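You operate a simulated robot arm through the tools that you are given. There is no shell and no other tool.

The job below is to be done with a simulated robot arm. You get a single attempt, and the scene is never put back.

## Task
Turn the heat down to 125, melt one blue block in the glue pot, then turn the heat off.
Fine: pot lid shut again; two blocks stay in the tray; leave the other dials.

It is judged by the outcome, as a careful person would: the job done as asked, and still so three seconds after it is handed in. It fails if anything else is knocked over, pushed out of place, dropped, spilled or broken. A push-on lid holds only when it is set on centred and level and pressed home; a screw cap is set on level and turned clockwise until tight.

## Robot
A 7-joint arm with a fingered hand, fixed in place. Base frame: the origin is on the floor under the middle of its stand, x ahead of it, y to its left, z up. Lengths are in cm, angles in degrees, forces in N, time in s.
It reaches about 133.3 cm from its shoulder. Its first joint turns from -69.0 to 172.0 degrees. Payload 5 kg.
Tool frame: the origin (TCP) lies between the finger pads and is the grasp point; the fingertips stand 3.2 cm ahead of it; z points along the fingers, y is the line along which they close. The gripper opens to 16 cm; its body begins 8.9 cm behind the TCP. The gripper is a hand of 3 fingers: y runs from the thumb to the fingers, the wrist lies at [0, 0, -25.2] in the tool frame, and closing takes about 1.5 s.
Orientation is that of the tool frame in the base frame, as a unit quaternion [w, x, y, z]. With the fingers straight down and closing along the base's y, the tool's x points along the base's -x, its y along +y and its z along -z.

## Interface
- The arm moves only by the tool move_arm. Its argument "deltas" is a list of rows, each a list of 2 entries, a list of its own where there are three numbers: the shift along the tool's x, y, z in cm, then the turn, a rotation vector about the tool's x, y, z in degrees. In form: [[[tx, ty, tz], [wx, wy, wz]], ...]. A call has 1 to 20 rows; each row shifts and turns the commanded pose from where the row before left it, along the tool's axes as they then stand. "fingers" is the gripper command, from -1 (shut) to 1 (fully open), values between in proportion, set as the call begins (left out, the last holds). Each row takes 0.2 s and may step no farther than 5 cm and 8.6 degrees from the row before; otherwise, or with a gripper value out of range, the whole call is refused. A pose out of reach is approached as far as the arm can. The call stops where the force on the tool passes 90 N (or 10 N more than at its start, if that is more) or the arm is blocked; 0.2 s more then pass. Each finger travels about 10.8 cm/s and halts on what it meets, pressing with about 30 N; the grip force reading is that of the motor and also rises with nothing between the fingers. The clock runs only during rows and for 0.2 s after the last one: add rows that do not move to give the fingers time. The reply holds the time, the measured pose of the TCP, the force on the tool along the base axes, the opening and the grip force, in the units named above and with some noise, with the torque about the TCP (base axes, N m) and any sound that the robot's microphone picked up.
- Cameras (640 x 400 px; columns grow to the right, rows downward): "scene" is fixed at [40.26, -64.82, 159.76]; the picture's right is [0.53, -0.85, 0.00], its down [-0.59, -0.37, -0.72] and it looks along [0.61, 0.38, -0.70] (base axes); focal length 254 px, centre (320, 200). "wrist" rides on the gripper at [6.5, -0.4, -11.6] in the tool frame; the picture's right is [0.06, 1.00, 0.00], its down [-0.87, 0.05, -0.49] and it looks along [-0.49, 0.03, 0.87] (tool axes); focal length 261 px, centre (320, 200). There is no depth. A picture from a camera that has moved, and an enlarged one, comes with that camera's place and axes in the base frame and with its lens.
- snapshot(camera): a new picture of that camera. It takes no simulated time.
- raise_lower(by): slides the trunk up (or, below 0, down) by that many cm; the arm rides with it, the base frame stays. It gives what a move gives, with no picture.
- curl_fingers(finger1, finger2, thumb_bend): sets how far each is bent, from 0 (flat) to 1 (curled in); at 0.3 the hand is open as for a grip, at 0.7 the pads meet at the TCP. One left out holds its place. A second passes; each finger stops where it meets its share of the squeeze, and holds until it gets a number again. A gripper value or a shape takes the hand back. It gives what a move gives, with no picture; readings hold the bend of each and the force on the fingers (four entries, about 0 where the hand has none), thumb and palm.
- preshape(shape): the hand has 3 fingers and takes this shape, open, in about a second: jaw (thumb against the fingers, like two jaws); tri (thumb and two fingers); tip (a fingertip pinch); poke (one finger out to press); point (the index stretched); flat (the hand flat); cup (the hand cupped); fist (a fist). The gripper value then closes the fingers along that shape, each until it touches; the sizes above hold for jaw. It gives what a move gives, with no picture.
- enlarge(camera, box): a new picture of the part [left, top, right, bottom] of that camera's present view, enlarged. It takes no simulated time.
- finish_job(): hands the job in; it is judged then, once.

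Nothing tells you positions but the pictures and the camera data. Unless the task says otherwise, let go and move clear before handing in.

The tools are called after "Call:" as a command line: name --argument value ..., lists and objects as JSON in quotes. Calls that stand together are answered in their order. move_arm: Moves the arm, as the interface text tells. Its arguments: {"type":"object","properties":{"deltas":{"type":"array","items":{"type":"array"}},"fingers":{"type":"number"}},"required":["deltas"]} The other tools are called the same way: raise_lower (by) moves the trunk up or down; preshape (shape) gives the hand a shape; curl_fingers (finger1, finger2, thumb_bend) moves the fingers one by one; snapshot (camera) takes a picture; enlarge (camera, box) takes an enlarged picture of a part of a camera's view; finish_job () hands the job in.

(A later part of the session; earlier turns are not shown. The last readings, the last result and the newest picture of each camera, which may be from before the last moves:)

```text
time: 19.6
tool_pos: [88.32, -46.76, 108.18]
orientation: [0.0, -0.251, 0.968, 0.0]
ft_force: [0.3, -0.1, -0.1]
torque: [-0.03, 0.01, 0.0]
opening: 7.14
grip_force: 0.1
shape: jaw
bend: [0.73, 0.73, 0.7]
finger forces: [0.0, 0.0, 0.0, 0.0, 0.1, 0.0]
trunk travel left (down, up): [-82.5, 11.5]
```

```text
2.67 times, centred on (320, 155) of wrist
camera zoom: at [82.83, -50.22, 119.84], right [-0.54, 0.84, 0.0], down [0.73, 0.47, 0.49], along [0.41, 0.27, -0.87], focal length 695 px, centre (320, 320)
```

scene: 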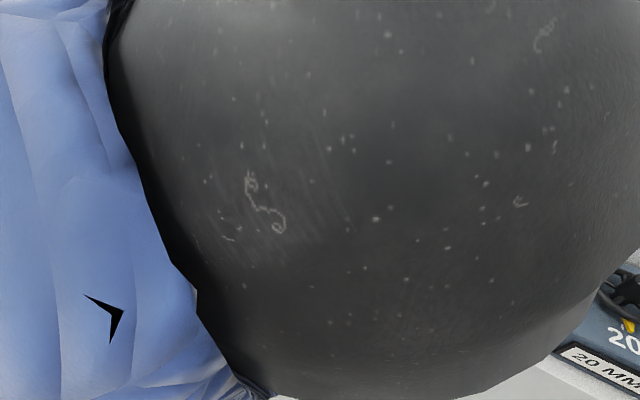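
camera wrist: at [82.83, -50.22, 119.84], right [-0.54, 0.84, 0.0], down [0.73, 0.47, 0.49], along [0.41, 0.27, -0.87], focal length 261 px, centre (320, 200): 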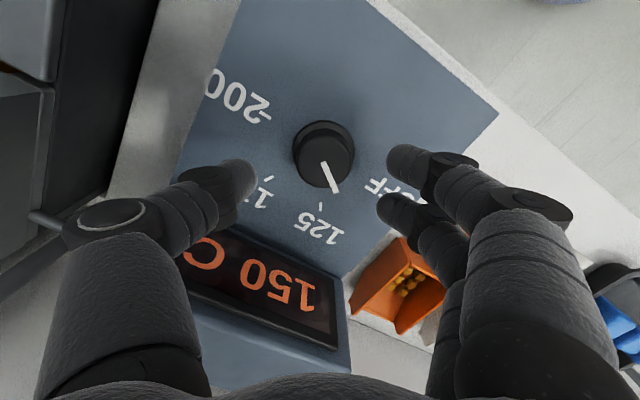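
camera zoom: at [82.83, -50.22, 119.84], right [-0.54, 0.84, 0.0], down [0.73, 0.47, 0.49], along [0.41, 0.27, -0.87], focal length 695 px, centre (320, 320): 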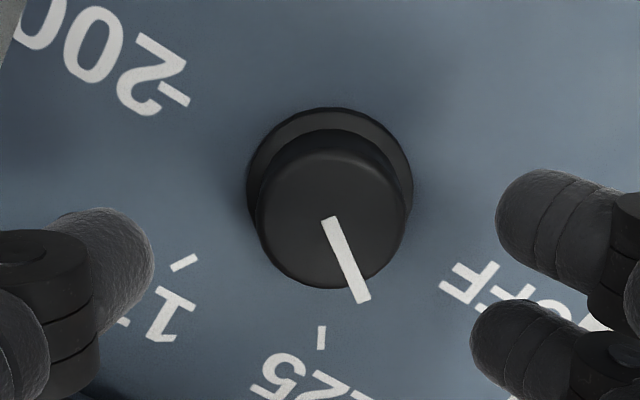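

Better centred now. The display still shows 150, so I'll wait a couple of seconds to see whether it's a falling temperature or a setpoint.

Call:
move_arm --deltas '[[[0, 0, 0], [0, 0, 0]], [[0, 0, 0], [0, 0, 0]], [[0, 0, 0], [0, 0, 0]], [[0, 0, 0], [0, 0, 0]], [[0, 0, 0], [0, 0, 0]], [[0, 0, 0], [0, 0, 0]], [[0, 0, 0], [0, 0, 0]], [[0, 0, 0], [0, 0, 0]], [[0, 0, 0], [0, 0, 0]], [[0, 0, 0], [0, 0, 0]]]'

Call:
snapshot --camera "wrist"

```text
time: 21.8
tool_pos: [88.3, -46.71, 108.24]
orientation: [0.0, -0.251, 0.968, 0.001]
ft_force: [-0.1, 0.1, -0.3]
torque: [0.05, -0.01, -0.01]
opening: 7.17
grip_force: 0.0
shape: jaw
bend: [0.73, 0.73, 0.7]
finger forces: [0.0, 0.0, 0.1, 0.1, 0.0, 0.0]
trunk travel left (down, up): [-82.5, 11.5]
```

```text
taken
camera wrist: at [82.82, -50.24, 119.83], right [-0.54, 0.84, 0.0], down [0.73, 0.47, 0.49], along [0.41, 0.27, -0.87], focal length 261 px, centre (320, 200)
```

wrist: 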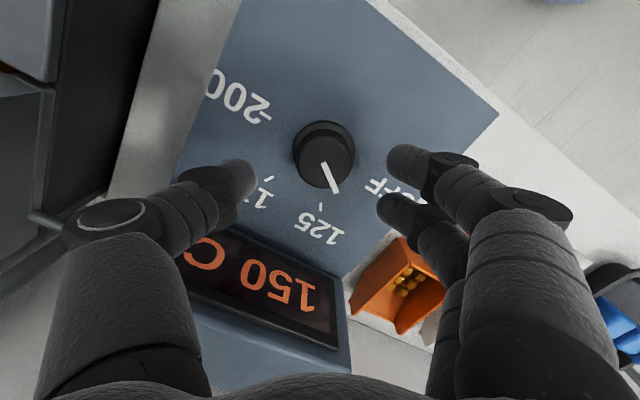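

The display is holding at 150, so I'll set the pointer exactly at 125. I'll lower the fingers properly around the knob this time.

Call:
move_arm --deltas '[[[0, 0.25, 1], [0, 0, 0]], [[0, 0, 1], [0, 0, 0]], [[0, 0, 1], [0, 0, 0]], [[0, 0, 0], [0, 0, 0]]]'

Call:
enlarge --camera "wrist" --box '[200, 80, 440, 260]'

```text
time: 22.8
tool_pos: [88.1, -46.54, 105.36]
orientation: [0.0, -0.25, 0.968, -0.001]
ft_force: [0.1, 0.0, 0.1]
torque: [0.0, 0.0, 0.0]
opening: 7.16
grip_force: 0.0
shape: jaw
bend: [0.73, 0.73, 0.7]
finger forces: [0.0, 0.0, 0.0, 0.0, 0.0, 0.1]
trunk travel left (down, up): [-82.5, 11.5]
```

```text
2.22 times, centred on (320, 170) of wrist
camera zoom: at [82.67, -50.08, 116.9], right [-0.54, 0.84, 0.0], down [0.73, 0.47, 0.49], along [0.41, 0.27, -0.87], focal length 579 px, centre (320, 267)
```

zoom: 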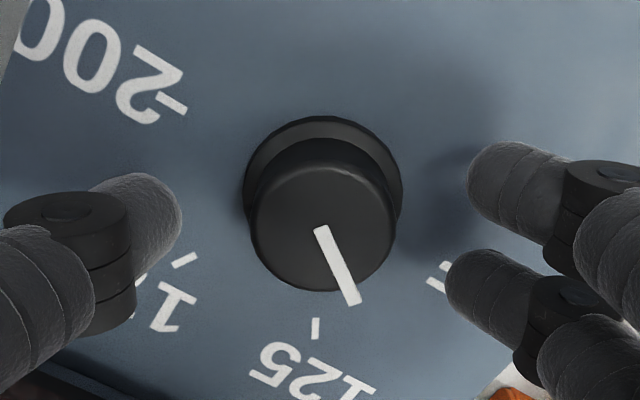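

The knob is centred and the fingers aren't low enough yet. I'll go down about 1.5 cm in small steps, watching for contact.

Call:
move_arm --deltas '[[[0, 0, 0.5], [0, 0, 0]], [[0, 0, 0.5], [0, 0, 0]], [[0, 0, 0.5], [0, 0, 0]], [[0, 0, 0], [0, 0, 0]]]'

Call:
enlarge --camera "wrist" --box '[200, 80, 440, 260]'

```text
time: 23.8
tool_pos: [88.04, -46.4, 104.07]
orientation: [0.003, -0.25, 0.968, 0.0]
ft_force: [-0.4, 0.1, 38.7]
torque: [0.51, 0.42, 0.01]
opening: 7.25
grip_force: 0.1
shape: jaw
bend: [0.75, 0.74, 0.7]
finger forces: [15.0, 12.9, 0.0, 0.1, 10.9, 0.1]
trunk travel left (down, up): [-82.5, 11.5]
```

```text
2.22 times, centred on (320, 170) of wrist
camera zoom: at [82.48, -50.0, 115.78], right [-0.54, 0.84, 0.0], down [0.73, 0.47, 0.5], along [0.42, 0.27, -0.87], focal length 579 px, centre (320, 267)
```

zoom: 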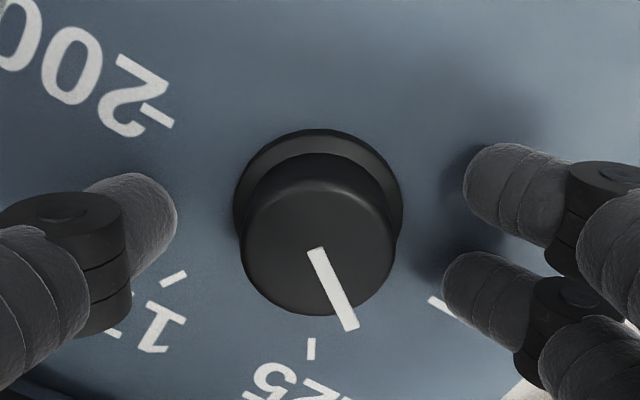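

The fingertips touched the panel, which puts it at about z 100.9. I'll back off 0.6 cm and close on the knob.

Call:
move_arm --deltas '[[[0, 0, -0.6], [0, 0, 0]], [[0, 0, 0], [0, 0, 0]]]'

Call:
move_arm --deltas '[[[0, 0, 0], [0, 0, 0]], [[0, 0, 0], [0, 0, 0]], [[0, 0, 0], [0, 0, 0]], [[0, 0, 0], [0, 0, 0]]]' --fingers -0.6

Call:
enlarge --camera "wrist" --box '[200, 80, 440, 260]'

```text
time: 24.4
tool_pos: [87.99, -46.51, 104.29]
orientation: [0.0, -0.251, 0.968, 0.0]
ft_force: [-2.1, -2.1, 15.1]
torque: [0.45, 0.35, 0.06]
opening: 7.16
grip_force: 0.1
shape: jaw
bend: [0.74, 0.74, 0.7]
finger forces: [6.7, 7.1, 0.0, 0.1, 1.2, 0.0]
trunk travel left (down, up): [-82.5, 11.5]
```

```text
time: 25.4
tool_pos: [88.04, -46.52, 104.25]
orientation: [0.0, -0.25, 0.968, -0.001]
ft_force: [-1.4, -4.0, 5.6]
torque: [0.16, 0.22, 0.04]
opening: 3.31
grip_force: 29.6
shape: jaw
bend: [0.74, 0.74, 0.71]
finger forces: [15.0, 14.4, 0.0, 0.1, 26.1, 0.0]
trunk travel left (down, up): [-82.5, 11.5]
```

```text
2.22 times, centred on (320, 170) of wrist
camera zoom: at [82.68, -50.13, 115.87], right [-0.54, 0.84, 0.0], down [0.73, 0.47, 0.49], along [0.41, 0.27, -0.87], focal length 579 px, centre (320, 267)
```

zoom: 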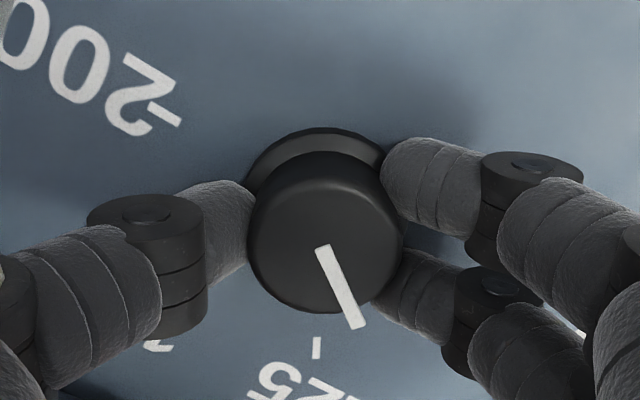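

Now the knob is properly held (15, 14 and 26 N), with the fingers well around it. The pointer is about 25° past the 125 tick, so I'll turn it back clockwise.

Call:
move_arm --deltas '[[[0, 0, 0], [0, 0, 5]], [[0, 0, 0], [0, 0, 5]], [[0, 0, 0], [0, 0, 5]], [[0, 0, 0], [0, 0, 5]], [[0, 0, 0], [0, 0, 5]], [[0, 0, 0], [0, 0, 0]]]'

Call:
snapshot --camera "wrist"

Call:
enlarge --camera "wrist" --box '[200, 80, 440, 260]'

```text
time: 26.8
tool_pos: [87.95, -46.58, 104.18]
orientation: [0.0, -0.034, 0.999, 0.001]
ft_force: [-1.4, -8.0, 6.0]
torque: [-0.04, 0.05, 0.02]
opening: 3.26
grip_force: 30.0
shape: jaw
bend: [0.74, 0.74, 0.71]
finger forces: [15.2, 15.0, 0.0, 0.1, 30.5, 0.0]
trunk travel left (down, up): [-82.5, 11.5]
```

```text
taken
camera wrist: at [81.65, -47.44, 115.87], right [-0.13, 0.99, 0.0], down [0.86, 0.11, 0.49], along [0.49, 0.07, -0.87], focal length 261 px, centre (320, 200)
```

wrist: 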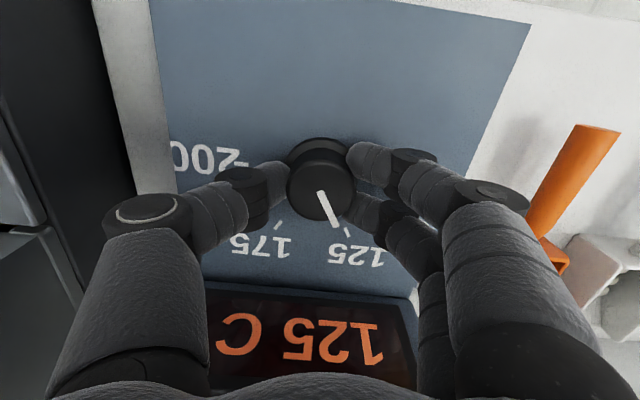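

```text
2.22 times, centred on (320, 170) of wrist
camera zoom: at [81.65, -47.44, 115.87], right [-0.13, 0.99, 0.0], down [0.86, 0.11, 0.49], along [0.49, 0.07, -0.87], focal length 579 px, centre (320, 267)
```

zoom: 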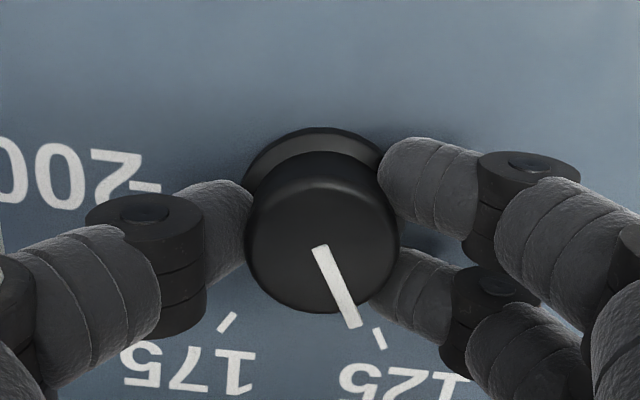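

The pointer lines up with the 125 tick and the display reads 125 C. I'll release carefully and check that the knob stays put.

Call:
move_arm --deltas '[[[0, 0, 0], [0, 0, 0]], [[0, 0, 0], [0, 0, 0]]]' --fingers -0.45

Call:
move_arm --deltas '[[[0, 0, 0], [0, 0, 0]], [[0, 0, 0], [0, 0, 0]]]' --fingers -0.1

Call:
move_arm --deltas '[[[0, 0, -2], [0, 0, 0]], [[0, 0, -3], [0, 0, 0]], [[0, 0, -3], [0, 0, 0]], [[0, 0, 0], [0, 0, 0]]]'

Call:
snapshot --camera "wrist"

Call:
enlarge --camera "wrist" --box '[220, 60, 420, 210]'

```text
time: 27.4
tool_pos: [88.19, -46.29, 104.3]
orientation: [0.0, -0.035, 0.999, 0.001]
ft_force: [0.6, 1.2, 6.0]
torque: [-0.02, -0.06, -0.02]
opening: 4.32
grip_force: 0.0
shape: jaw
bend: [0.74, 0.74, 0.7]
finger forces: [1.5, 1.3, 0.0, 0.1, 2.0, 0.1]
trunk travel left (down, up): [-82.5, 11.5]
```

```text
time: 28.0
tool_pos: [88.11, -46.5, 104.3]
orientation: [-0.001, -0.035, 0.999, 0.001]
ft_force: [1.2, -1.4, 5.8]
torque: [0.17, -0.03, -0.03]
opening: 6.96
grip_force: 0.0
shape: jaw
bend: [0.74, 0.74, 0.7]
finger forces: [2.9, 2.9, 0.1, 0.1, 0.0, 0.1]
trunk travel left (down, up): [-82.5, 11.5]
```

```text
time: 29.0
tool_pos: [88.17, -46.56, 112.03]
orientation: [0.0, -0.035, 0.999, 0.001]
ft_force: [-0.5, 0.0, 0.1]
torque: [0.0, -0.01, 0.02]
opening: 7.14
grip_force: 0.1
shape: jaw
bend: [0.73, 0.73, 0.7]
finger forces: [0.0, 0.0, 0.1, 0.0, 0.0, 0.1]
trunk travel left (down, up): [-82.5, 11.5]
```

```text
taken
camera wrist: at [81.74, -47.39, 123.64], right [-0.13, 0.99, 0.0], down [0.86, 0.11, 0.49], along [0.49, 0.07, -0.87], focal length 261 px, centre (320, 200)
```

wrist: 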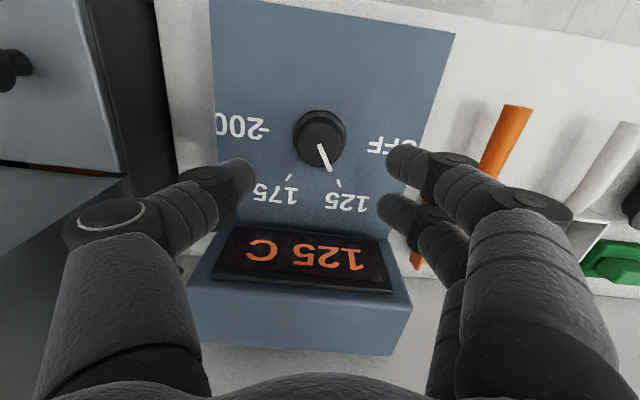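

```text
2.67 times, centred on (320, 135) of wrist
camera zoom: at [81.74, -47.39, 123.64], right [-0.13, 0.99, 0.0], down [0.86, 0.11, 0.49], along [0.49, 0.07, -0.87], focal length 695 px, centre (320, 373)
```

zoom: 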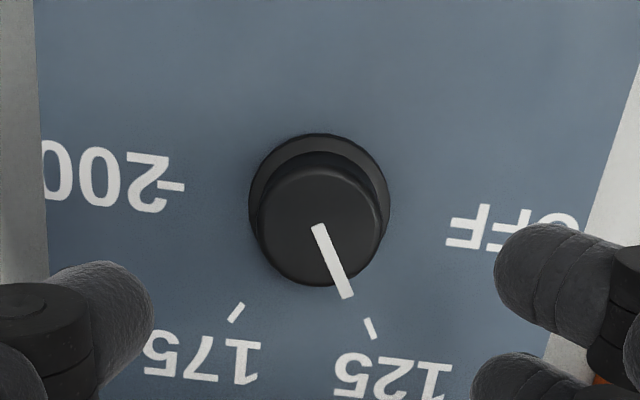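

The pointer is at 125 and stayed there after release, so the first part is done. Next I'll rise and move over the glue pot lid to see its edges and knob up close.

Call:
move_arm --deltas '[[[0, 0, -4], [0, 0, 4]], [[0.5, 0, -4.5], [0, 0, 0]], [[1.5, -4.5, 0], [0, 0, 0]], [[1.5, -4.5, 0], [0, 0, 0]], [[1.5, -4.5, 0], [0, 0, 0]], [[1.5, -4.5, 0], [0, 0, 0]], [[0, -3, 0], [0, 0, 0]], [[0, 0, 0], [0, 0, 0]]]'

Call:
snapshot --camera "wrist"

Call:
snapshot --camera "scene"

```text
time: 30.8
tool_pos: [81.12, -67.63, 120.78]
orientation: [0.0, 0.0, 1.0, 0.001]
ft_force: [-1.0, 0.2, 1.1]
torque: [0.0, -0.02, -0.02]
opening: 7.16
grip_force: 0.1
shape: jaw
bend: [0.73, 0.73, 0.7]
finger forces: [0.0, 0.1, 0.1, 0.0, 0.0, 0.0]
trunk travel left (down, up): [-82.5, 11.5]
```

```text
taken
camera wrist: at [74.74, -68.05, 132.42], right [-0.06, 1.0, 0.0], down [0.87, 0.05, 0.49], along [0.49, 0.03, -0.87], focal length 261 px, centre (320, 200)
```

wrist: 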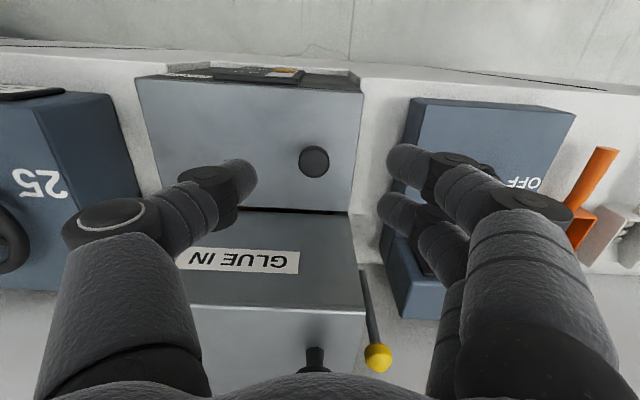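

```text
taken
```

scene: 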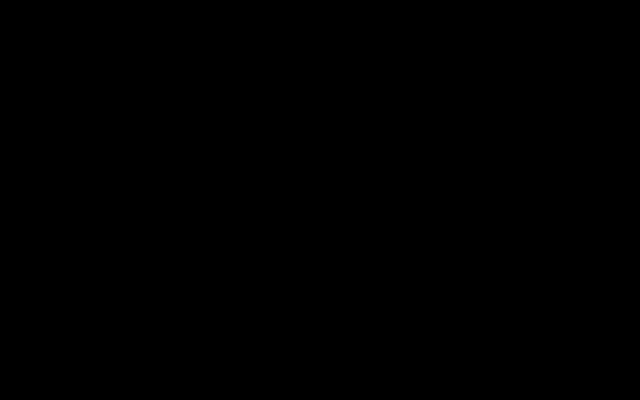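

The lid is in good view. I'll zoom in to measure it and look for the hinge.

Call:
enlarge --camera "wrist" --box '[120, 55, 380, 225]'

Call:
enlarge --camera "wrist" --box '[270, 60, 380, 220]'

Call:
enlarge --camera "wrist" --box '[120, 60, 240, 160]'

```text
2.35 times, centred on (250, 140) of wrist
camera zoom: at [74.74, -68.05, 132.42], right [-0.06, 1.0, 0.0], down [0.87, 0.05, 0.49], along [0.49, 0.03, -0.87], focal length 613 px, centre (485, 341)
```

zoom: 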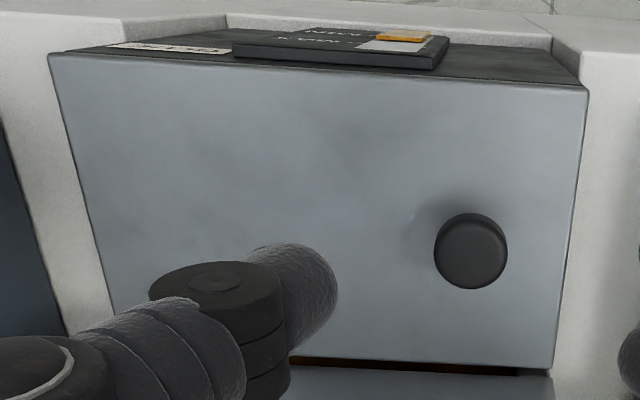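

```text
2.50 times, centred on (325, 140) of wrist
camera zoom: at [74.74, -68.05, 132.42], right [-0.06, 1.0, 0.0], down [0.87, 0.05, 0.49], along [0.49, 0.03, -0.87], focal length 652 px, centre (308, 350)
```

zoom: 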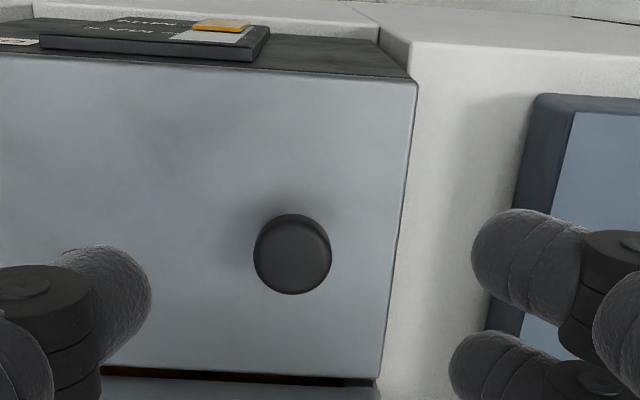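

```text
4.00 times, centred on (180, 110) of wrist
camera zoom: at [74.74, -68.05, 132.42], right [-0.06, 1.0, 0.0], down [0.87, 0.05, 0.49], along [0.49, 0.03, -0.87], focal length 1043 px, centre (880, 560)
```

zoom: 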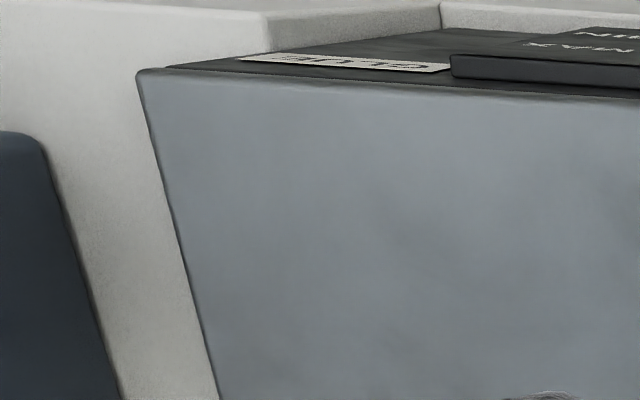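

The lid spans x 78–93, y -63 to -86.5 with its top at z≈103. Its knob (head about 3.3 cm wide, top z≈106) is at [84.65, -68.1], so the hinge is probably along the right (-y) edge. The hopper face at x≈93 is close, so I'll see how wide the other hand shapes are.

Call:
preshape --shape "tip"

Call:
snapshot --camera "wrist"

```text
time: 31.7
tool_pos: [81.17, -67.53, 120.76]
orientation: [0.0, 0.0, 1.0, 0.0]
ft_force: [0.1, 0.3, -0.3]
torque: [0.02, 0.0, -0.01]
opening: 15.97
grip_force: 0.0
shape: tip
bend: [0.3, 0.3, 0.3]
finger forces: [0.0, 0.1, 0.0, 0.0, 0.1, 0.1]
trunk travel left (down, up): [-82.5, 11.5]
```

```text
taken
camera wrist: at [74.81, -67.97, 132.41], right [-0.06, 1.0, 0.0], down [0.87, 0.05, 0.49], along [0.49, 0.03, -0.87], focal length 261 px, centre (320, 200)
```

wrist: 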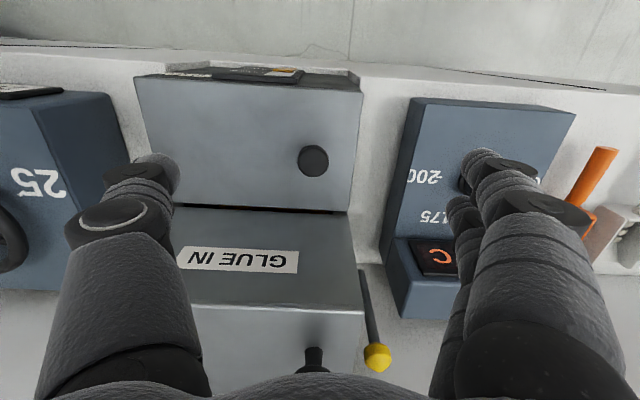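

Call:
move_arm --deltas '[[[0, 0, 0], [0, 0, 0]], [[0, 0, 0], [0, 0, 0]], [[0, 0, 0], [0, 0, 0]], [[0, 0, 0], [0, 0, 0]], [[0, 0, 0], [0, 0, 0]], [[0, 0, 0], [0, 0, 0]]]' --fingers -0.5

Call:
snapshot --camera "wrist"

Call:
preshape --shape "tri"

Call:
snapshot --camera "wrist"

```text
time: 33.1
tool_pos: [81.19, -67.55, 120.83]
orientation: [0.0, 0.0, 1.0, 0.001]
ft_force: [0.1, 0.0, -0.4]
torque: [0.03, -0.03, -0.02]
opening: 4.05
grip_force: 0.0
shape: tip
bend: [0.73, 0.73, 0.7]
finger forces: [0.0, 0.0, 0.0, 0.0, 0.0, 0.0]
trunk travel left (down, up): [-82.5, 11.5]
```

```text
taken
camera wrist: at [74.81, -67.97, 132.41], right [-0.06, 1.0, 0.0], down [0.87, 0.05, 0.49], along [0.49, 0.03, -0.87], focal length 261 px, centre (320, 200)
```

wrist: 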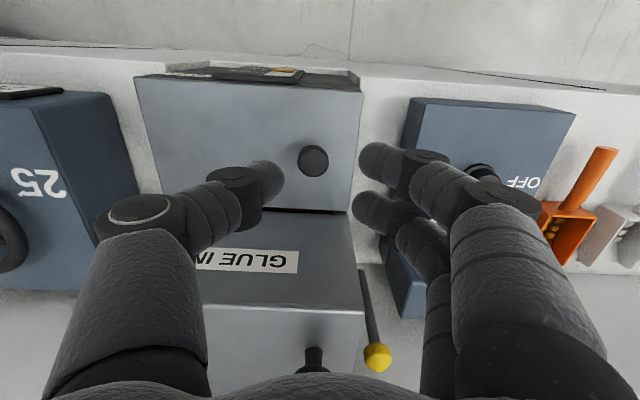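

```text
time: 34.0
tool_pos: [81.32, -67.29, 120.82]
orientation: [0.0, 0.0, 1.0, 0.001]
ft_force: [0.7, 0.2, -0.9]
torque: [-0.01, -0.04, 0.0]
opening: 15.97
grip_force: 0.0
shape: tri
bend: [0.3, 0.3, 0.3]
finger forces: [0.0, 0.2, 0.1, 0.0, 0.0, 0.0]
trunk travel left (down, up): [-82.5, 11.5]
```

```text
taken
camera wrist: at [74.81, -67.97, 132.41], right [-0.06, 1.0, 0.0], down [0.87, 0.05, 0.49], along [0.49, 0.03, -0.87], focal length 261 px, centre (320, 200)
```

wrist: 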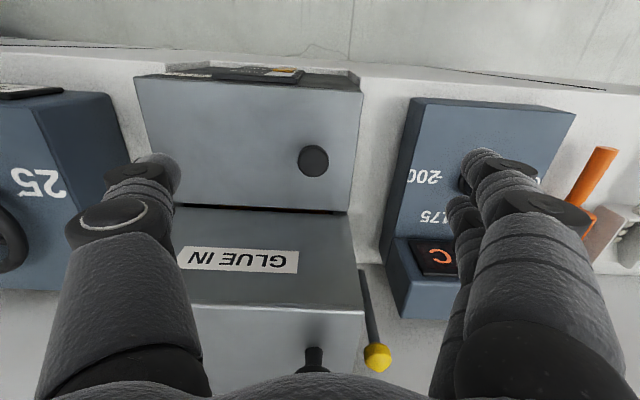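

All the pinch shapes look the same, so I'll use jaw with a narrow opening. I want the fingers to close along x, parallel to the presumed hinge, so the knob can swivel in the grip as the lid swings up. I'll narrow the fingers, rise a little and turn the hand 90°.

Call:
preshape --shape "jaw"

Call:
move_arm --deltas '[[[0, 0, -2], [0, 0, 0]], [[0, 0, 0], [0, 0, 8]], [[0, 0, 0], [0, 0, 8]], [[0, 0, 0], [0, 0, 8]], [[0, 0, 0], [0, 0, 8]], [[0, 0, 0], [0, 0, 8]], [[0, 0, 0], [0, 0, 8]], [[0, 0, 0], [0, 0, 8]], [[0, 0, 0], [0, 0, 8]], [[0, 0, 0], [0, 0, 8]], [[0, 0, 0], [0, 0, 8]], [[0, 0, 0], [0, 0, 8]], [[0, 0, 0], [0, 0, 2]], [[0, 0, 0], [0, 0, 0]]]' --fingers -0.3

Call:
snapshot --camera "wrist"

Call:
snapshot --camera "scene"

```text
time: 34.9
tool_pos: [81.28, -67.6, 120.89]
orientation: [0.0, -0.001, 1.0, 0.002]
ft_force: [0.3, 0.8, -1.0]
torque: [-0.01, -0.01, -0.01]
opening: 16.0
grip_force: 0.0
shape: jaw
bend: [0.3, 0.3, 0.3]
finger forces: [0.0, 0.1, 0.0, 0.0, 0.1, 0.0]
trunk travel left (down, up): [-82.5, 11.5]
```

```text
time: 37.9
tool_pos: [81.69, -67.54, 122.72]
orientation: [0.0, 0.708, 0.706, 0.001]
ft_force: [-0.7, -0.6, 0.2]
torque: [-0.04, -0.01, 0.02]
opening: 5.65
grip_force: 0.2
shape: jaw
bend: [0.73, 0.73, 0.7]
finger forces: [0.0, 0.1, 0.1, 0.0, 0.1, 0.0]
trunk travel left (down, up): [-82.5, 11.5]
```

```text
taken
camera wrist: at [81.26, -61.04, 134.37], right [1.0, 0.06, 0.0], down [0.05, -0.87, 0.49], along [0.03, -0.49, -0.87], focal length 261 px, centre (320, 200)
```

wrist: 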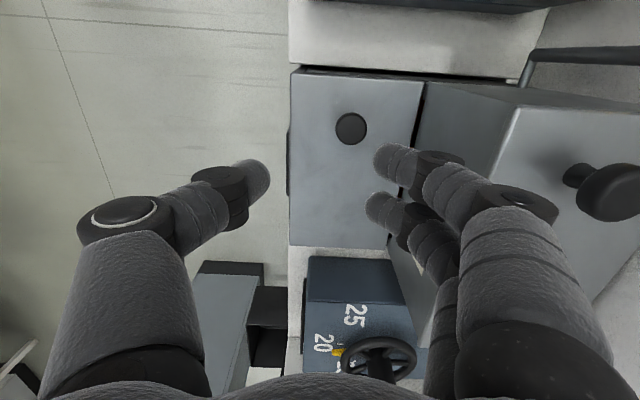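

```text
taken
```

scene: 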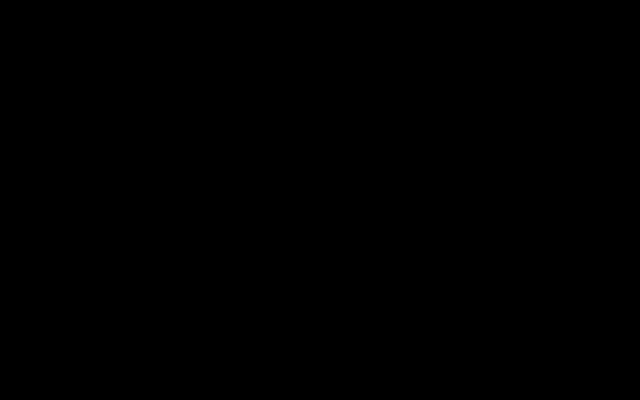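

The hand is turned and I can now see the lid from its left end, with the thickness dial box beyond. I'll zoom in on the lid edges again.

Call:
enlarge --camera "wrist" --box '[270, 50, 450, 270]'

Call:
enlarge --camera "wrist" --box '[270, 220, 440, 390]'

```text
1.82 times, centred on (360, 160) of wrist
camera zoom: at [81.26, -61.04, 134.37], right [1.0, 0.06, 0.0], down [0.05, -0.87, 0.49], along [0.03, -0.49, -0.87], focal length 474 px, centre (247, 273)
```

zoom: 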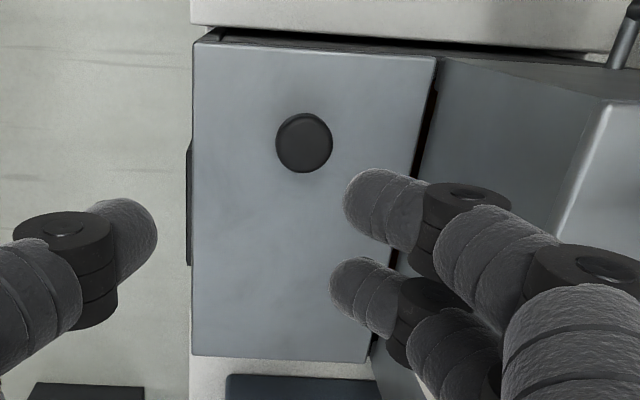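

```text
2.35 times, centred on (355, 305) of wrist
camera zoom: at [81.26, -61.04, 134.37], right [1.0, 0.06, 0.0], down [0.05, -0.87, 0.49], along [0.03, -0.49, -0.87], focal length 613 px, centre (238, -47)
```

zoom: 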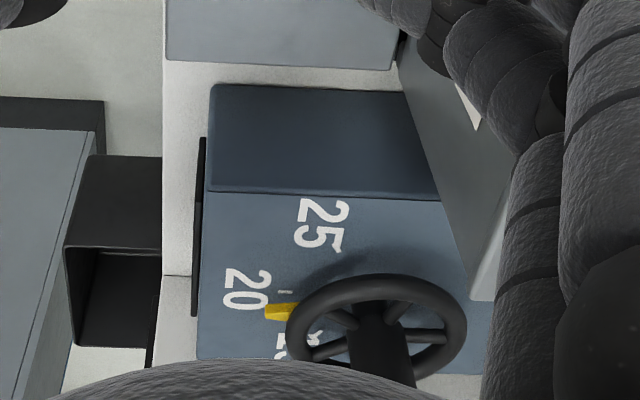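

I see a plain plate with no visible hinge hardware. I'll line up over its knob, biased about 0.8 cm toward -x to keep the knuckles off the hopper face, and come partway down.

Call:
move_arm --deltas '[[[-0.45, 2.4, 2], [0, 0, 0]], [[0, 0, 3], [0, 0, 0]], [[0, 0, 3], [0, 0, 0]], [[0, 0, 2], [0, 0, 0]], [[0, 0, 0], [0, 0, 0]]]'

Call:
snapshot --camera "wrist"

Call:
enlarge --camera "wrist" --box '[220, 80, 420, 230]'

```text
time: 39.1
tool_pos: [83.99, -67.74, 112.78]
orientation: [0.0, 0.707, 0.707, 0.0]
ft_force: [0.5, -0.5, -0.2]
torque: [0.0, -0.01, 0.0]
opening: 5.62
grip_force: 0.1
shape: jaw
bend: [0.73, 0.73, 0.7]
finger forces: [0.0, 0.1, 0.0, 0.1, 0.0, 0.0]
trunk travel left (down, up): [-82.5, 11.5]
```

```text
taken
camera wrist: at [83.65, -61.32, 124.45], right [1.0, 0.06, 0.0], down [0.05, -0.87, 0.49], along [0.03, -0.49, -0.87], focal length 261 px, centre (320, 200)
```

wrist: 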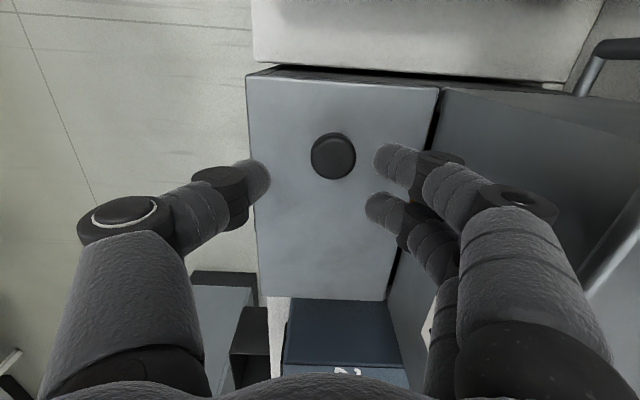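

```text
2.67 times, centred on (320, 155) of wrist
camera zoom: at [83.65, -61.32, 124.45], right [1.0, 0.06, 0.0], down [0.05, -0.87, 0.49], along [0.03, -0.49, -0.87], focal length 695 px, centre (320, 320)
```

zoom: 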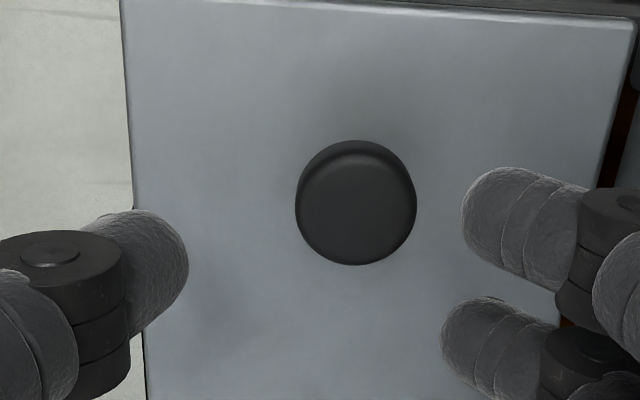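

The knob is at about [85.0, -68.0] and the fingers straddle it. I'll go down in steps, watching for contact with the lid or hopper.

Call:
move_arm --deltas '[[[-0.25, 0.3, 1.5], [0, 0, 0]], [[0, 0, 1.5], [0, 0, 0]], [[0, 0, 1.5], [0, 0, 0]], [[0, 0, 0.8], [0, 0, 0]], [[0, 0, 0], [0, 0, 0]]]'

Call:
enlarge --camera "wrist" --box '[200, 80, 440, 260]'

```text
time: 40.3
tool_pos: [84.21, -68.21, 107.63]
orientation: [-0.001, 0.707, 0.707, 0.0]
ft_force: [0.4, 0.7, 0.6]
torque: [0.0, -0.03, -0.02]
opening: 5.63
grip_force: 0.1
shape: jaw
bend: [0.73, 0.73, 0.7]
finger forces: [0.0, 0.1, 0.1, 0.1, 0.1, 0.0]
trunk travel left (down, up): [-82.5, 11.5]
```

```text
2.22 times, centred on (320, 170) of wrist
camera zoom: at [83.86, -61.67, 119.15], right [1.0, 0.06, 0.0], down [0.05, -0.87, 0.49], along [0.03, -0.49, -0.87], focal length 579 px, centre (320, 267)
```

zoom: 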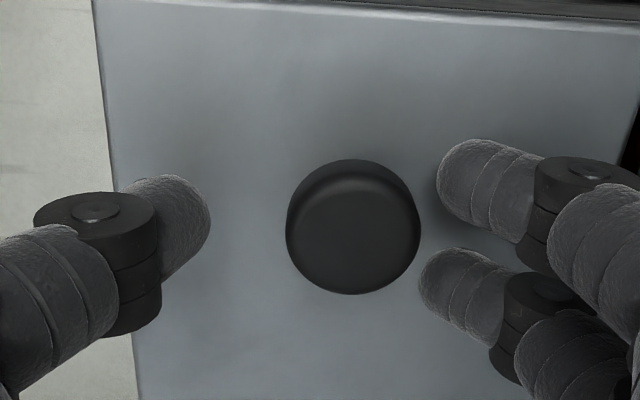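

Call:
move_arm --deltas '[[[0, 0, 0.5], [0, 0, 0]], [[0, 0, 0.5], [0, 0, 0]], [[0, 0, 0], [0, 0, 0]]]'

```text
time: 41.1
tool_pos: [84.24, -68.26, 106.56]
orientation: [0.0, 0.707, 0.707, 0.001]
ft_force: [-0.7, -0.6, 0.5]
torque: [-0.02, -0.02, -0.02]
opening: 5.64
grip_force: 0.1
shape: jaw
bend: [0.73, 0.73, 0.7]
finger forces: [0.4, 0.6, 0.0, 0.0, 0.0, 0.0]
trunk travel left (down, up): [-82.5, 11.5]
```

The fingertips are just touching the lid surface. I'll lift 2 mm and close on the knob.

Call:
move_arm --deltas '[[[0, 0.2, -0.2], [0, 0, 0]], [[0, 0, 0], [0, 0, 0]], [[0, 0, 0], [0, 0, 0]]]' --fingers -0.55

Call:
move_arm --deltas '[[[0, 0, 0], [0, 0, 0]], [[0, 0, 0], [0, 0, 0]], [[0, 0, 0], [0, 0, 0]], [[0, 0, 0], [0, 0, 0]]]' --fingers -0.9

Call:
enlarge --camera "wrist" --box '[200, 80, 440, 260]'

```text
time: 41.9
tool_pos: [84.55, -68.19, 106.76]
orientation: [0.0, 0.707, 0.707, 0.001]
ft_force: [-0.3, -0.3, -0.3]
torque: [-0.02, 0.01, 0.0]
opening: 3.66
grip_force: 0.1
shape: jaw
bend: [0.73, 0.73, 0.7]
finger forces: [0.0, 0.0, 0.0, 0.0, 0.0, 0.0]
trunk travel left (down, up): [-82.5, 11.5]
```

```text
time: 42.9
tool_pos: [84.39, -68.33, 106.67]
orientation: [-0.001, 0.707, 0.707, 0.0]
ft_force: [-2.4, -0.3, -2.5]
torque: [-0.01, 0.15, -0.02]
opening: 1.51
grip_force: 30.2
shape: jaw
bend: [0.72, 0.72, 0.72]
finger forces: [15.2, 10.7, 0.1, 0.0, 23.6, 0.0]
trunk travel left (down, up): [-82.5, 11.5]
```

```text
2.22 times, centred on (320, 170) of wrist
camera zoom: at [84.11, -61.79, 118.28], right [1.0, 0.06, 0.0], down [0.05, -0.87, 0.49], along [0.03, -0.49, -0.87], focal length 579 px, centre (320, 267)
```

zoom: 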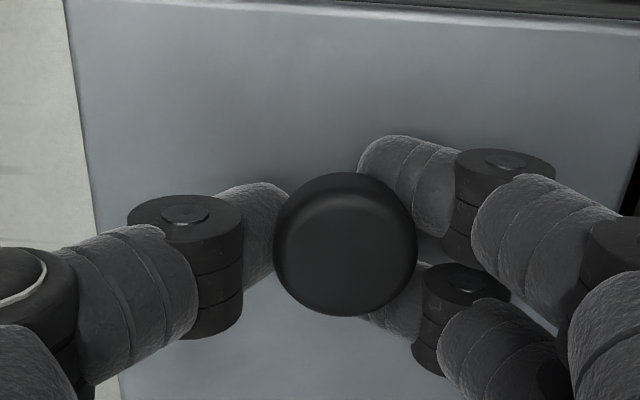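

The fingers have closed around the knob's neck, under its head, which is a secure hook. I'll lift a little and see how the lid responds.

Call:
move_arm --deltas '[[[0, 0, -0.5], [0, 0, 0]], [[0, 0, -0.5], [0, 0, 0]], [[0, 0, -0.5], [0, 0, 0]], [[0, 0, -0.5], [0, 0, 0]], [[0, 0, 0], [0, 0, 0]]]'

Call:
snapshot --camera "wrist"

Call:
snapshot --camera "scene"

```text
time: 44.1
tool_pos: [84.34, -68.54, 108.38]
orientation: [-0.002, 0.708, 0.707, 0.0]
ft_force: [3.6, -18.3, -9.3]
torque: [0.32, -0.11, -0.15]
opening: 1.48
grip_force: 29.5
shape: jaw
bend: [0.73, 0.71, 0.72]
finger forces: [36.9, 19.8, 0.0, 0.0, 26.1, 0.0]
trunk travel left (down, up): [-82.5, 11.5]
```

```text
taken
camera wrist: at [84.11, -62.08, 120.05], right [1.0, 0.06, 0.0], down [0.05, -0.87, 0.49], along [0.03, -0.49, -0.87], focal length 261 px, centre (320, 200)
```

wrist: 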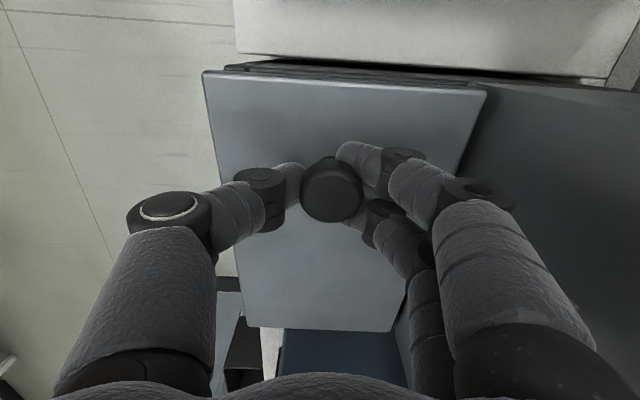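

```text
taken
```

scene: 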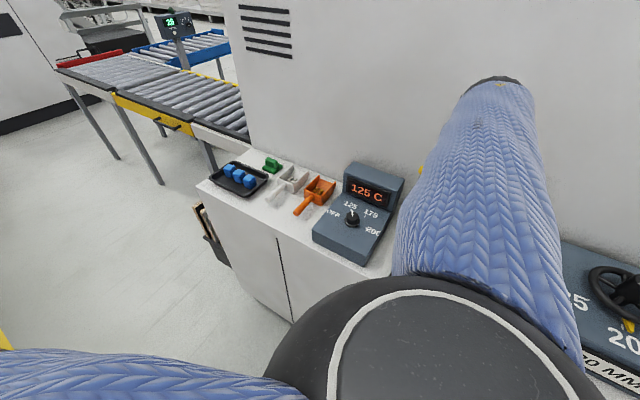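

The left edge lifts while the right edge stays put, so the lid is hinged at -y as expected. I'll follow the arc upward, tilting the hand partly with the lid.

Call:
move_arm --deltas '[[[-0.4, 0, -1.14], [0, 3.5, 0]], [[-0.4, 0, -1.14], [0, 3.5, 0]], [[-0.4, 0, -1.14], [0, 3.5, 0]], [[-0.4, 0, -1.14], [0, 3.5, 0]], [[0, 0, 0], [0, 0, 0]]]'

Call:
snapshot --camera "wrist"

Call:
snapshot --camera "scene"

```text
time: 45.3
tool_pos: [84.47, -70.42, 112.71]
orientation: [-0.087, 0.702, 0.702, 0.087]
ft_force: [-4.5, -15.5, -13.2]
torque: [0.11, 0.1, -0.11]
opening: 1.49
grip_force: 30.1
shape: jaw
bend: [0.73, 0.71, 0.72]
finger forces: [33.7, 18.3, 0.0, 0.0, 27.9, 0.0]
trunk travel left (down, up): [-82.5, 11.5]
```

```text
taken
camera wrist: at [84.15, -67.02, 125.5], right [1.0, 0.06, 0.01], down [0.05, -0.96, 0.26], along [0.03, -0.26, -0.96], focal length 261 px, centre (320, 200)
```

wrist: 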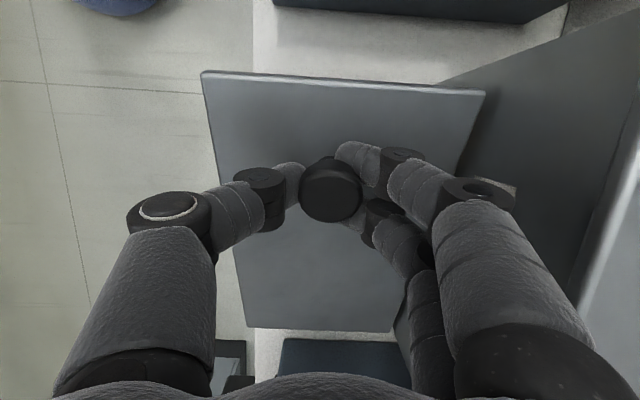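

```text
taken
```

scene: 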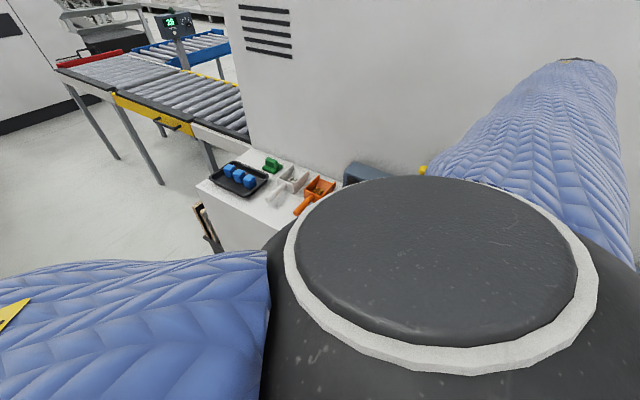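

The lid follows, with only about 5 N of tangential load plus some inward pull, so my path is slightly too wide. I'll correct inward and carry on the arc without tilting further, to see whether the knob swivels in the grip.

Call:
move_arm --deltas '[[[-0.48, 0, 0.08], [0, 0, 0]], [[-0.28, 0, -1.17], [0, 0, 0]], [[-0.36, 0, -1.15], [0, 0, 0]], [[-0.43, 0, -1.12], [0, 0, 0]], [[-0.5, 0, -1.09], [0, 0, 0]], [[0, 0, 0], [0, 0, 0]]]'

Call:
snapshot --camera "wrist"

```text
time: 46.7
tool_pos: [84.63, -73.25, 116.95]
orientation: [-0.087, 0.702, 0.702, 0.087]
ft_force: [-0.3, 3.8, -10.2]
torque: [1.51, -0.21, -0.12]
opening: 1.4
grip_force: 29.7
shape: jaw
bend: [0.75, 0.68, 0.71]
finger forces: [93.6, 26.2, 0.0, 0.0, 32.5, 0.0]
trunk travel left (down, up): [-82.5, 11.5]
```

```text
taken
camera wrist: at [84.3, -69.87, 129.65], right [1.0, 0.06, 0.02], down [0.06, -0.96, 0.26], along [0.03, -0.26, -0.96], focal length 261 px, centre (320, 200)
```

wrist: 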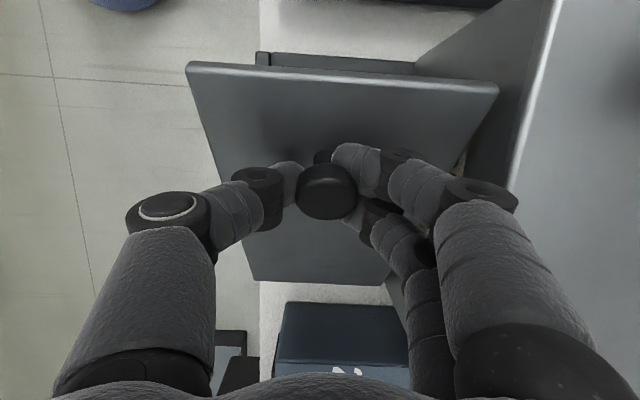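

The lid is at roughly 35° and the head is now pressing hard on one finger, so the hand needs to tilt with it. I'll rotate about the knob to relieve that.

Call:
move_arm --deltas '[[[-0.13, 0, 0], [0, 3.5, 0]], [[-0.13, 0, 0], [0, 3.5, 0]], [[-0.13, 0, 0], [0, 3.5, 0]], [[-0.13, 0, 0], [0, 3.5, 0]], [[0, 0, 0], [0, 0, 0]]]'

Call:
snapshot --camera "wrist"

```text
time: 47.9
tool_pos: [84.9, -73.14, 116.27]
orientation: [-0.151, 0.691, 0.69, 0.151]
ft_force: [-22.8, -18.8, -17.6]
torque: [-0.32, 0.67, 0.51]
opening: 1.39
grip_force: 29.8
shape: jaw
bend: [0.73, 0.71, 0.72]
finger forces: [23.7, 20.0, 0.0, 0.0, 56.8, 0.1]
out of reach, approached as far as the arm can: row 3, 4
trunk travel left (down, up): [-82.5, 11.5]
```

```text
taken
camera wrist: at [84.48, -72.11, 129.56], right [1.0, 0.05, 0.03], down [0.05, -0.99, 0.09], along [0.03, -0.08, -1.0], focal length 261 px, centre (320, 200)
```

wrist: 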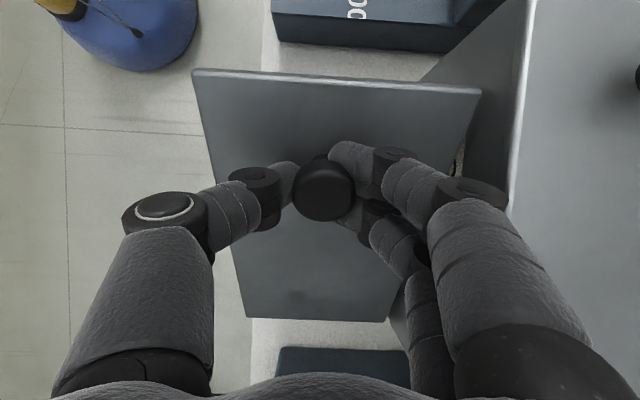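

The arm can't tilt further that way, and the two fingers on either side of the neck prevent the knob swivelling. I'll first relax the side and inward loads with a small shift, then retract finger 1 a bit so the knob can pivot between the thumb and finger 2.

Call:
move_arm --deltas '[[[-0.39, -0.3, 0.1], [0, 0, 0]], [[0, 0, 0], [0, 0, 0]]]'

Call:
snapshot --camera "wrist"

```text
time: 48.5
tool_pos: [84.75, -73.2, 116.15]
orientation: [-0.151, 0.691, 0.691, 0.151]
ft_force: [-7.1, -12.0, -12.7]
torque: [-0.06, 0.27, 0.08]
opening: 1.38
grip_force: 30.4
shape: jaw
bend: [0.73, 0.71, 0.72]
finger forces: [29.4, 20.4, 0.1, 0.0, 42.7, 0.1]
trunk travel left (down, up): [-82.5, 11.5]
```

```text
taken
camera wrist: at [84.41, -72.07, 129.46], right [1.0, 0.06, 0.03], down [0.05, -0.99, 0.08], along [0.03, -0.08, -1.0], focal length 261 px, centre (320, 200)
```

wrist: 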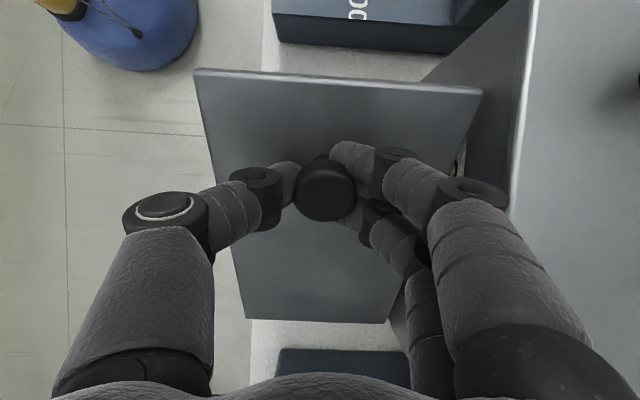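

The lid is at about 32°. Now I'll retract finger 1 slightly, leaving the thumb and finger 2 holding the neck.

Call:
curl_fingers --finger1 0.55

Call:
snapshot --camera "wrist"

```text
time: 49.5
tool_pos: [84.49, -73.14, 116.19]
orientation: [-0.15, 0.691, 0.691, 0.152]
ft_force: [-15.1, -6.7, -11.4]
torque: [0.28, 0.12, 0.26]
opening: 2.29
grip_force: 39.7
shape: fingers
bend: [0.73, 0.71, 0.71]
finger forces: [31.1, 19.3, 0.0, 0.1, 29.3, 0.1]
trunk travel left (down, up): [-82.5, 11.5]
```

```text
taken
camera wrist: at [84.2, -72.1, 129.51], right [1.0, 0.06, 0.03], down [0.05, -0.99, 0.08], along [0.03, -0.08, -1.0], focal length 261 px, centre (320, 200)
```

wrist: 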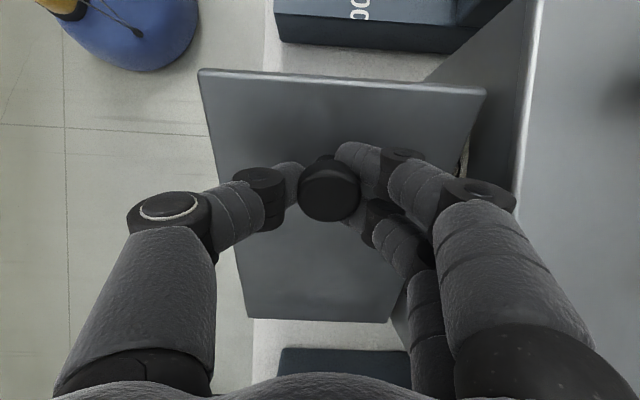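

Call:
curl_fingers --finger1 0.42

Call:
snapshot --camera "wrist"

```text
time: 50.5
tool_pos: [84.42, -73.28, 116.33]
orientation: [-0.15, 0.691, 0.691, 0.15]
ft_force: [-18.3, -7.8, -11.6]
torque: [0.17, -0.06, 0.01]
opening: 3.32
grip_force: 28.9
shape: fingers
bend: [0.75, 0.71, 0.71]
finger forces: [12.8, 18.1, 0.1, 0.1, 27.6, 0.0]
trunk travel left (down, up): [-82.5, 11.5]
```

```text
taken
camera wrist: at [84.16, -72.13, 129.52], right [1.0, 0.06, 0.03], down [0.05, -0.99, 0.08], along [0.03, -0.08, -1.0], focal length 261 px, centre (320, 200)
```

wrist: 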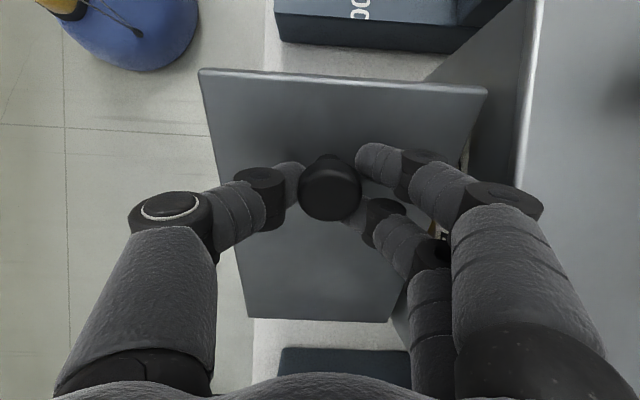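

Finger 1 is back about 1 cm and the thumb and finger 2 still hold the neck. I'll carry on along the arc while letting the hand tilt back the other way, watching the finger forces.

Call:
move_arm --deltas '[[[-0.13, -0.15, -0.88], [0, -3, 0]], [[-0.22, -0.15, -0.86], [0, -3, 0]], [[0, 0, 0], [0, 0, 0]]]'

Call:
snapshot --camera "wrist"

```text
time: 51.3
tool_pos: [84.45, -74.26, 117.68]
orientation: [-0.114, 0.698, 0.697, 0.115]
ft_force: [-10.5, -9.3, -19.4]
torque: [0.58, -0.36, -0.17]
opening: 3.52
grip_force: 36.6
shape: fingers
bend: [0.78, 0.69, 0.71]
finger forces: [20.8, 24.0, 0.0, 0.0, 27.9, 0.1]
trunk travel left (down, up): [-82.5, 11.5]
```

```text
taken
camera wrist: at [84.08, -71.92, 130.78], right [1.0, 0.06, 0.02], down [0.05, -0.98, 0.19], along [0.03, -0.19, -0.98], focal length 261 px, centre (320, 200)
```

wrist: 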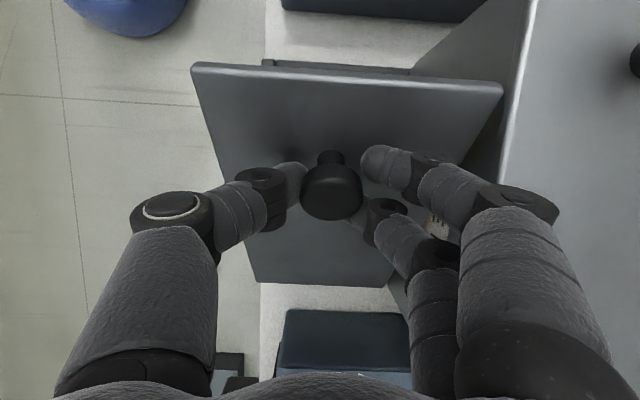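

The knob is pivoting nicely with moderate forces. I'll continue with a slightly more inward path.

Call:
move_arm --deltas '[[[-0.74, -0.1, -0.62], [0, -3, 0]], [[-0.46, -0.1, -0.74], [0, -3, 0]], [[-0.53, 0, -0.68], [0, -3, 0]], [[0, 0, 0], [0, 0, 0]]]'

Call:
snapshot --camera "wrist"

```text
time: 52.3
tool_pos: [84.33, -76.35, 119.29]
orientation: [-0.059, 0.704, 0.705, 0.059]
ft_force: [-4.8, 0.0, -7.8]
torque: [0.66, -0.54, -0.58]
opening: 3.37
grip_force: 33.7
shape: fingers
bend: [0.81, 0.7, 0.7]
finger forces: [24.8, 14.7, 0.0, 0.0, 28.3, 0.0]
trunk travel left (down, up): [-82.5, 11.5]
```

```text
taken
camera wrist: at [83.97, -71.75, 131.84], right [1.0, 0.06, 0.01], down [0.05, -0.94, 0.34], along [0.03, -0.34, -0.94], focal length 261 px, centre (320, 200)
```

wrist: 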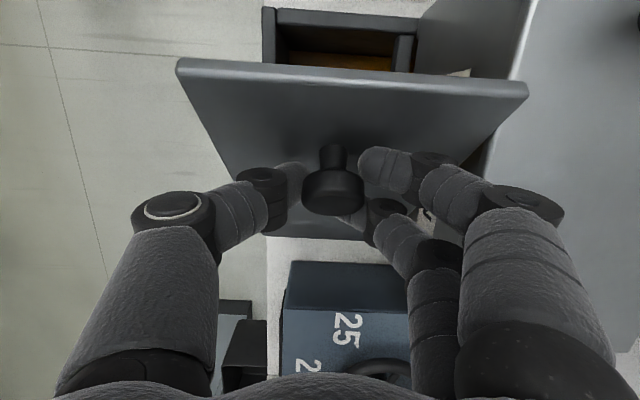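

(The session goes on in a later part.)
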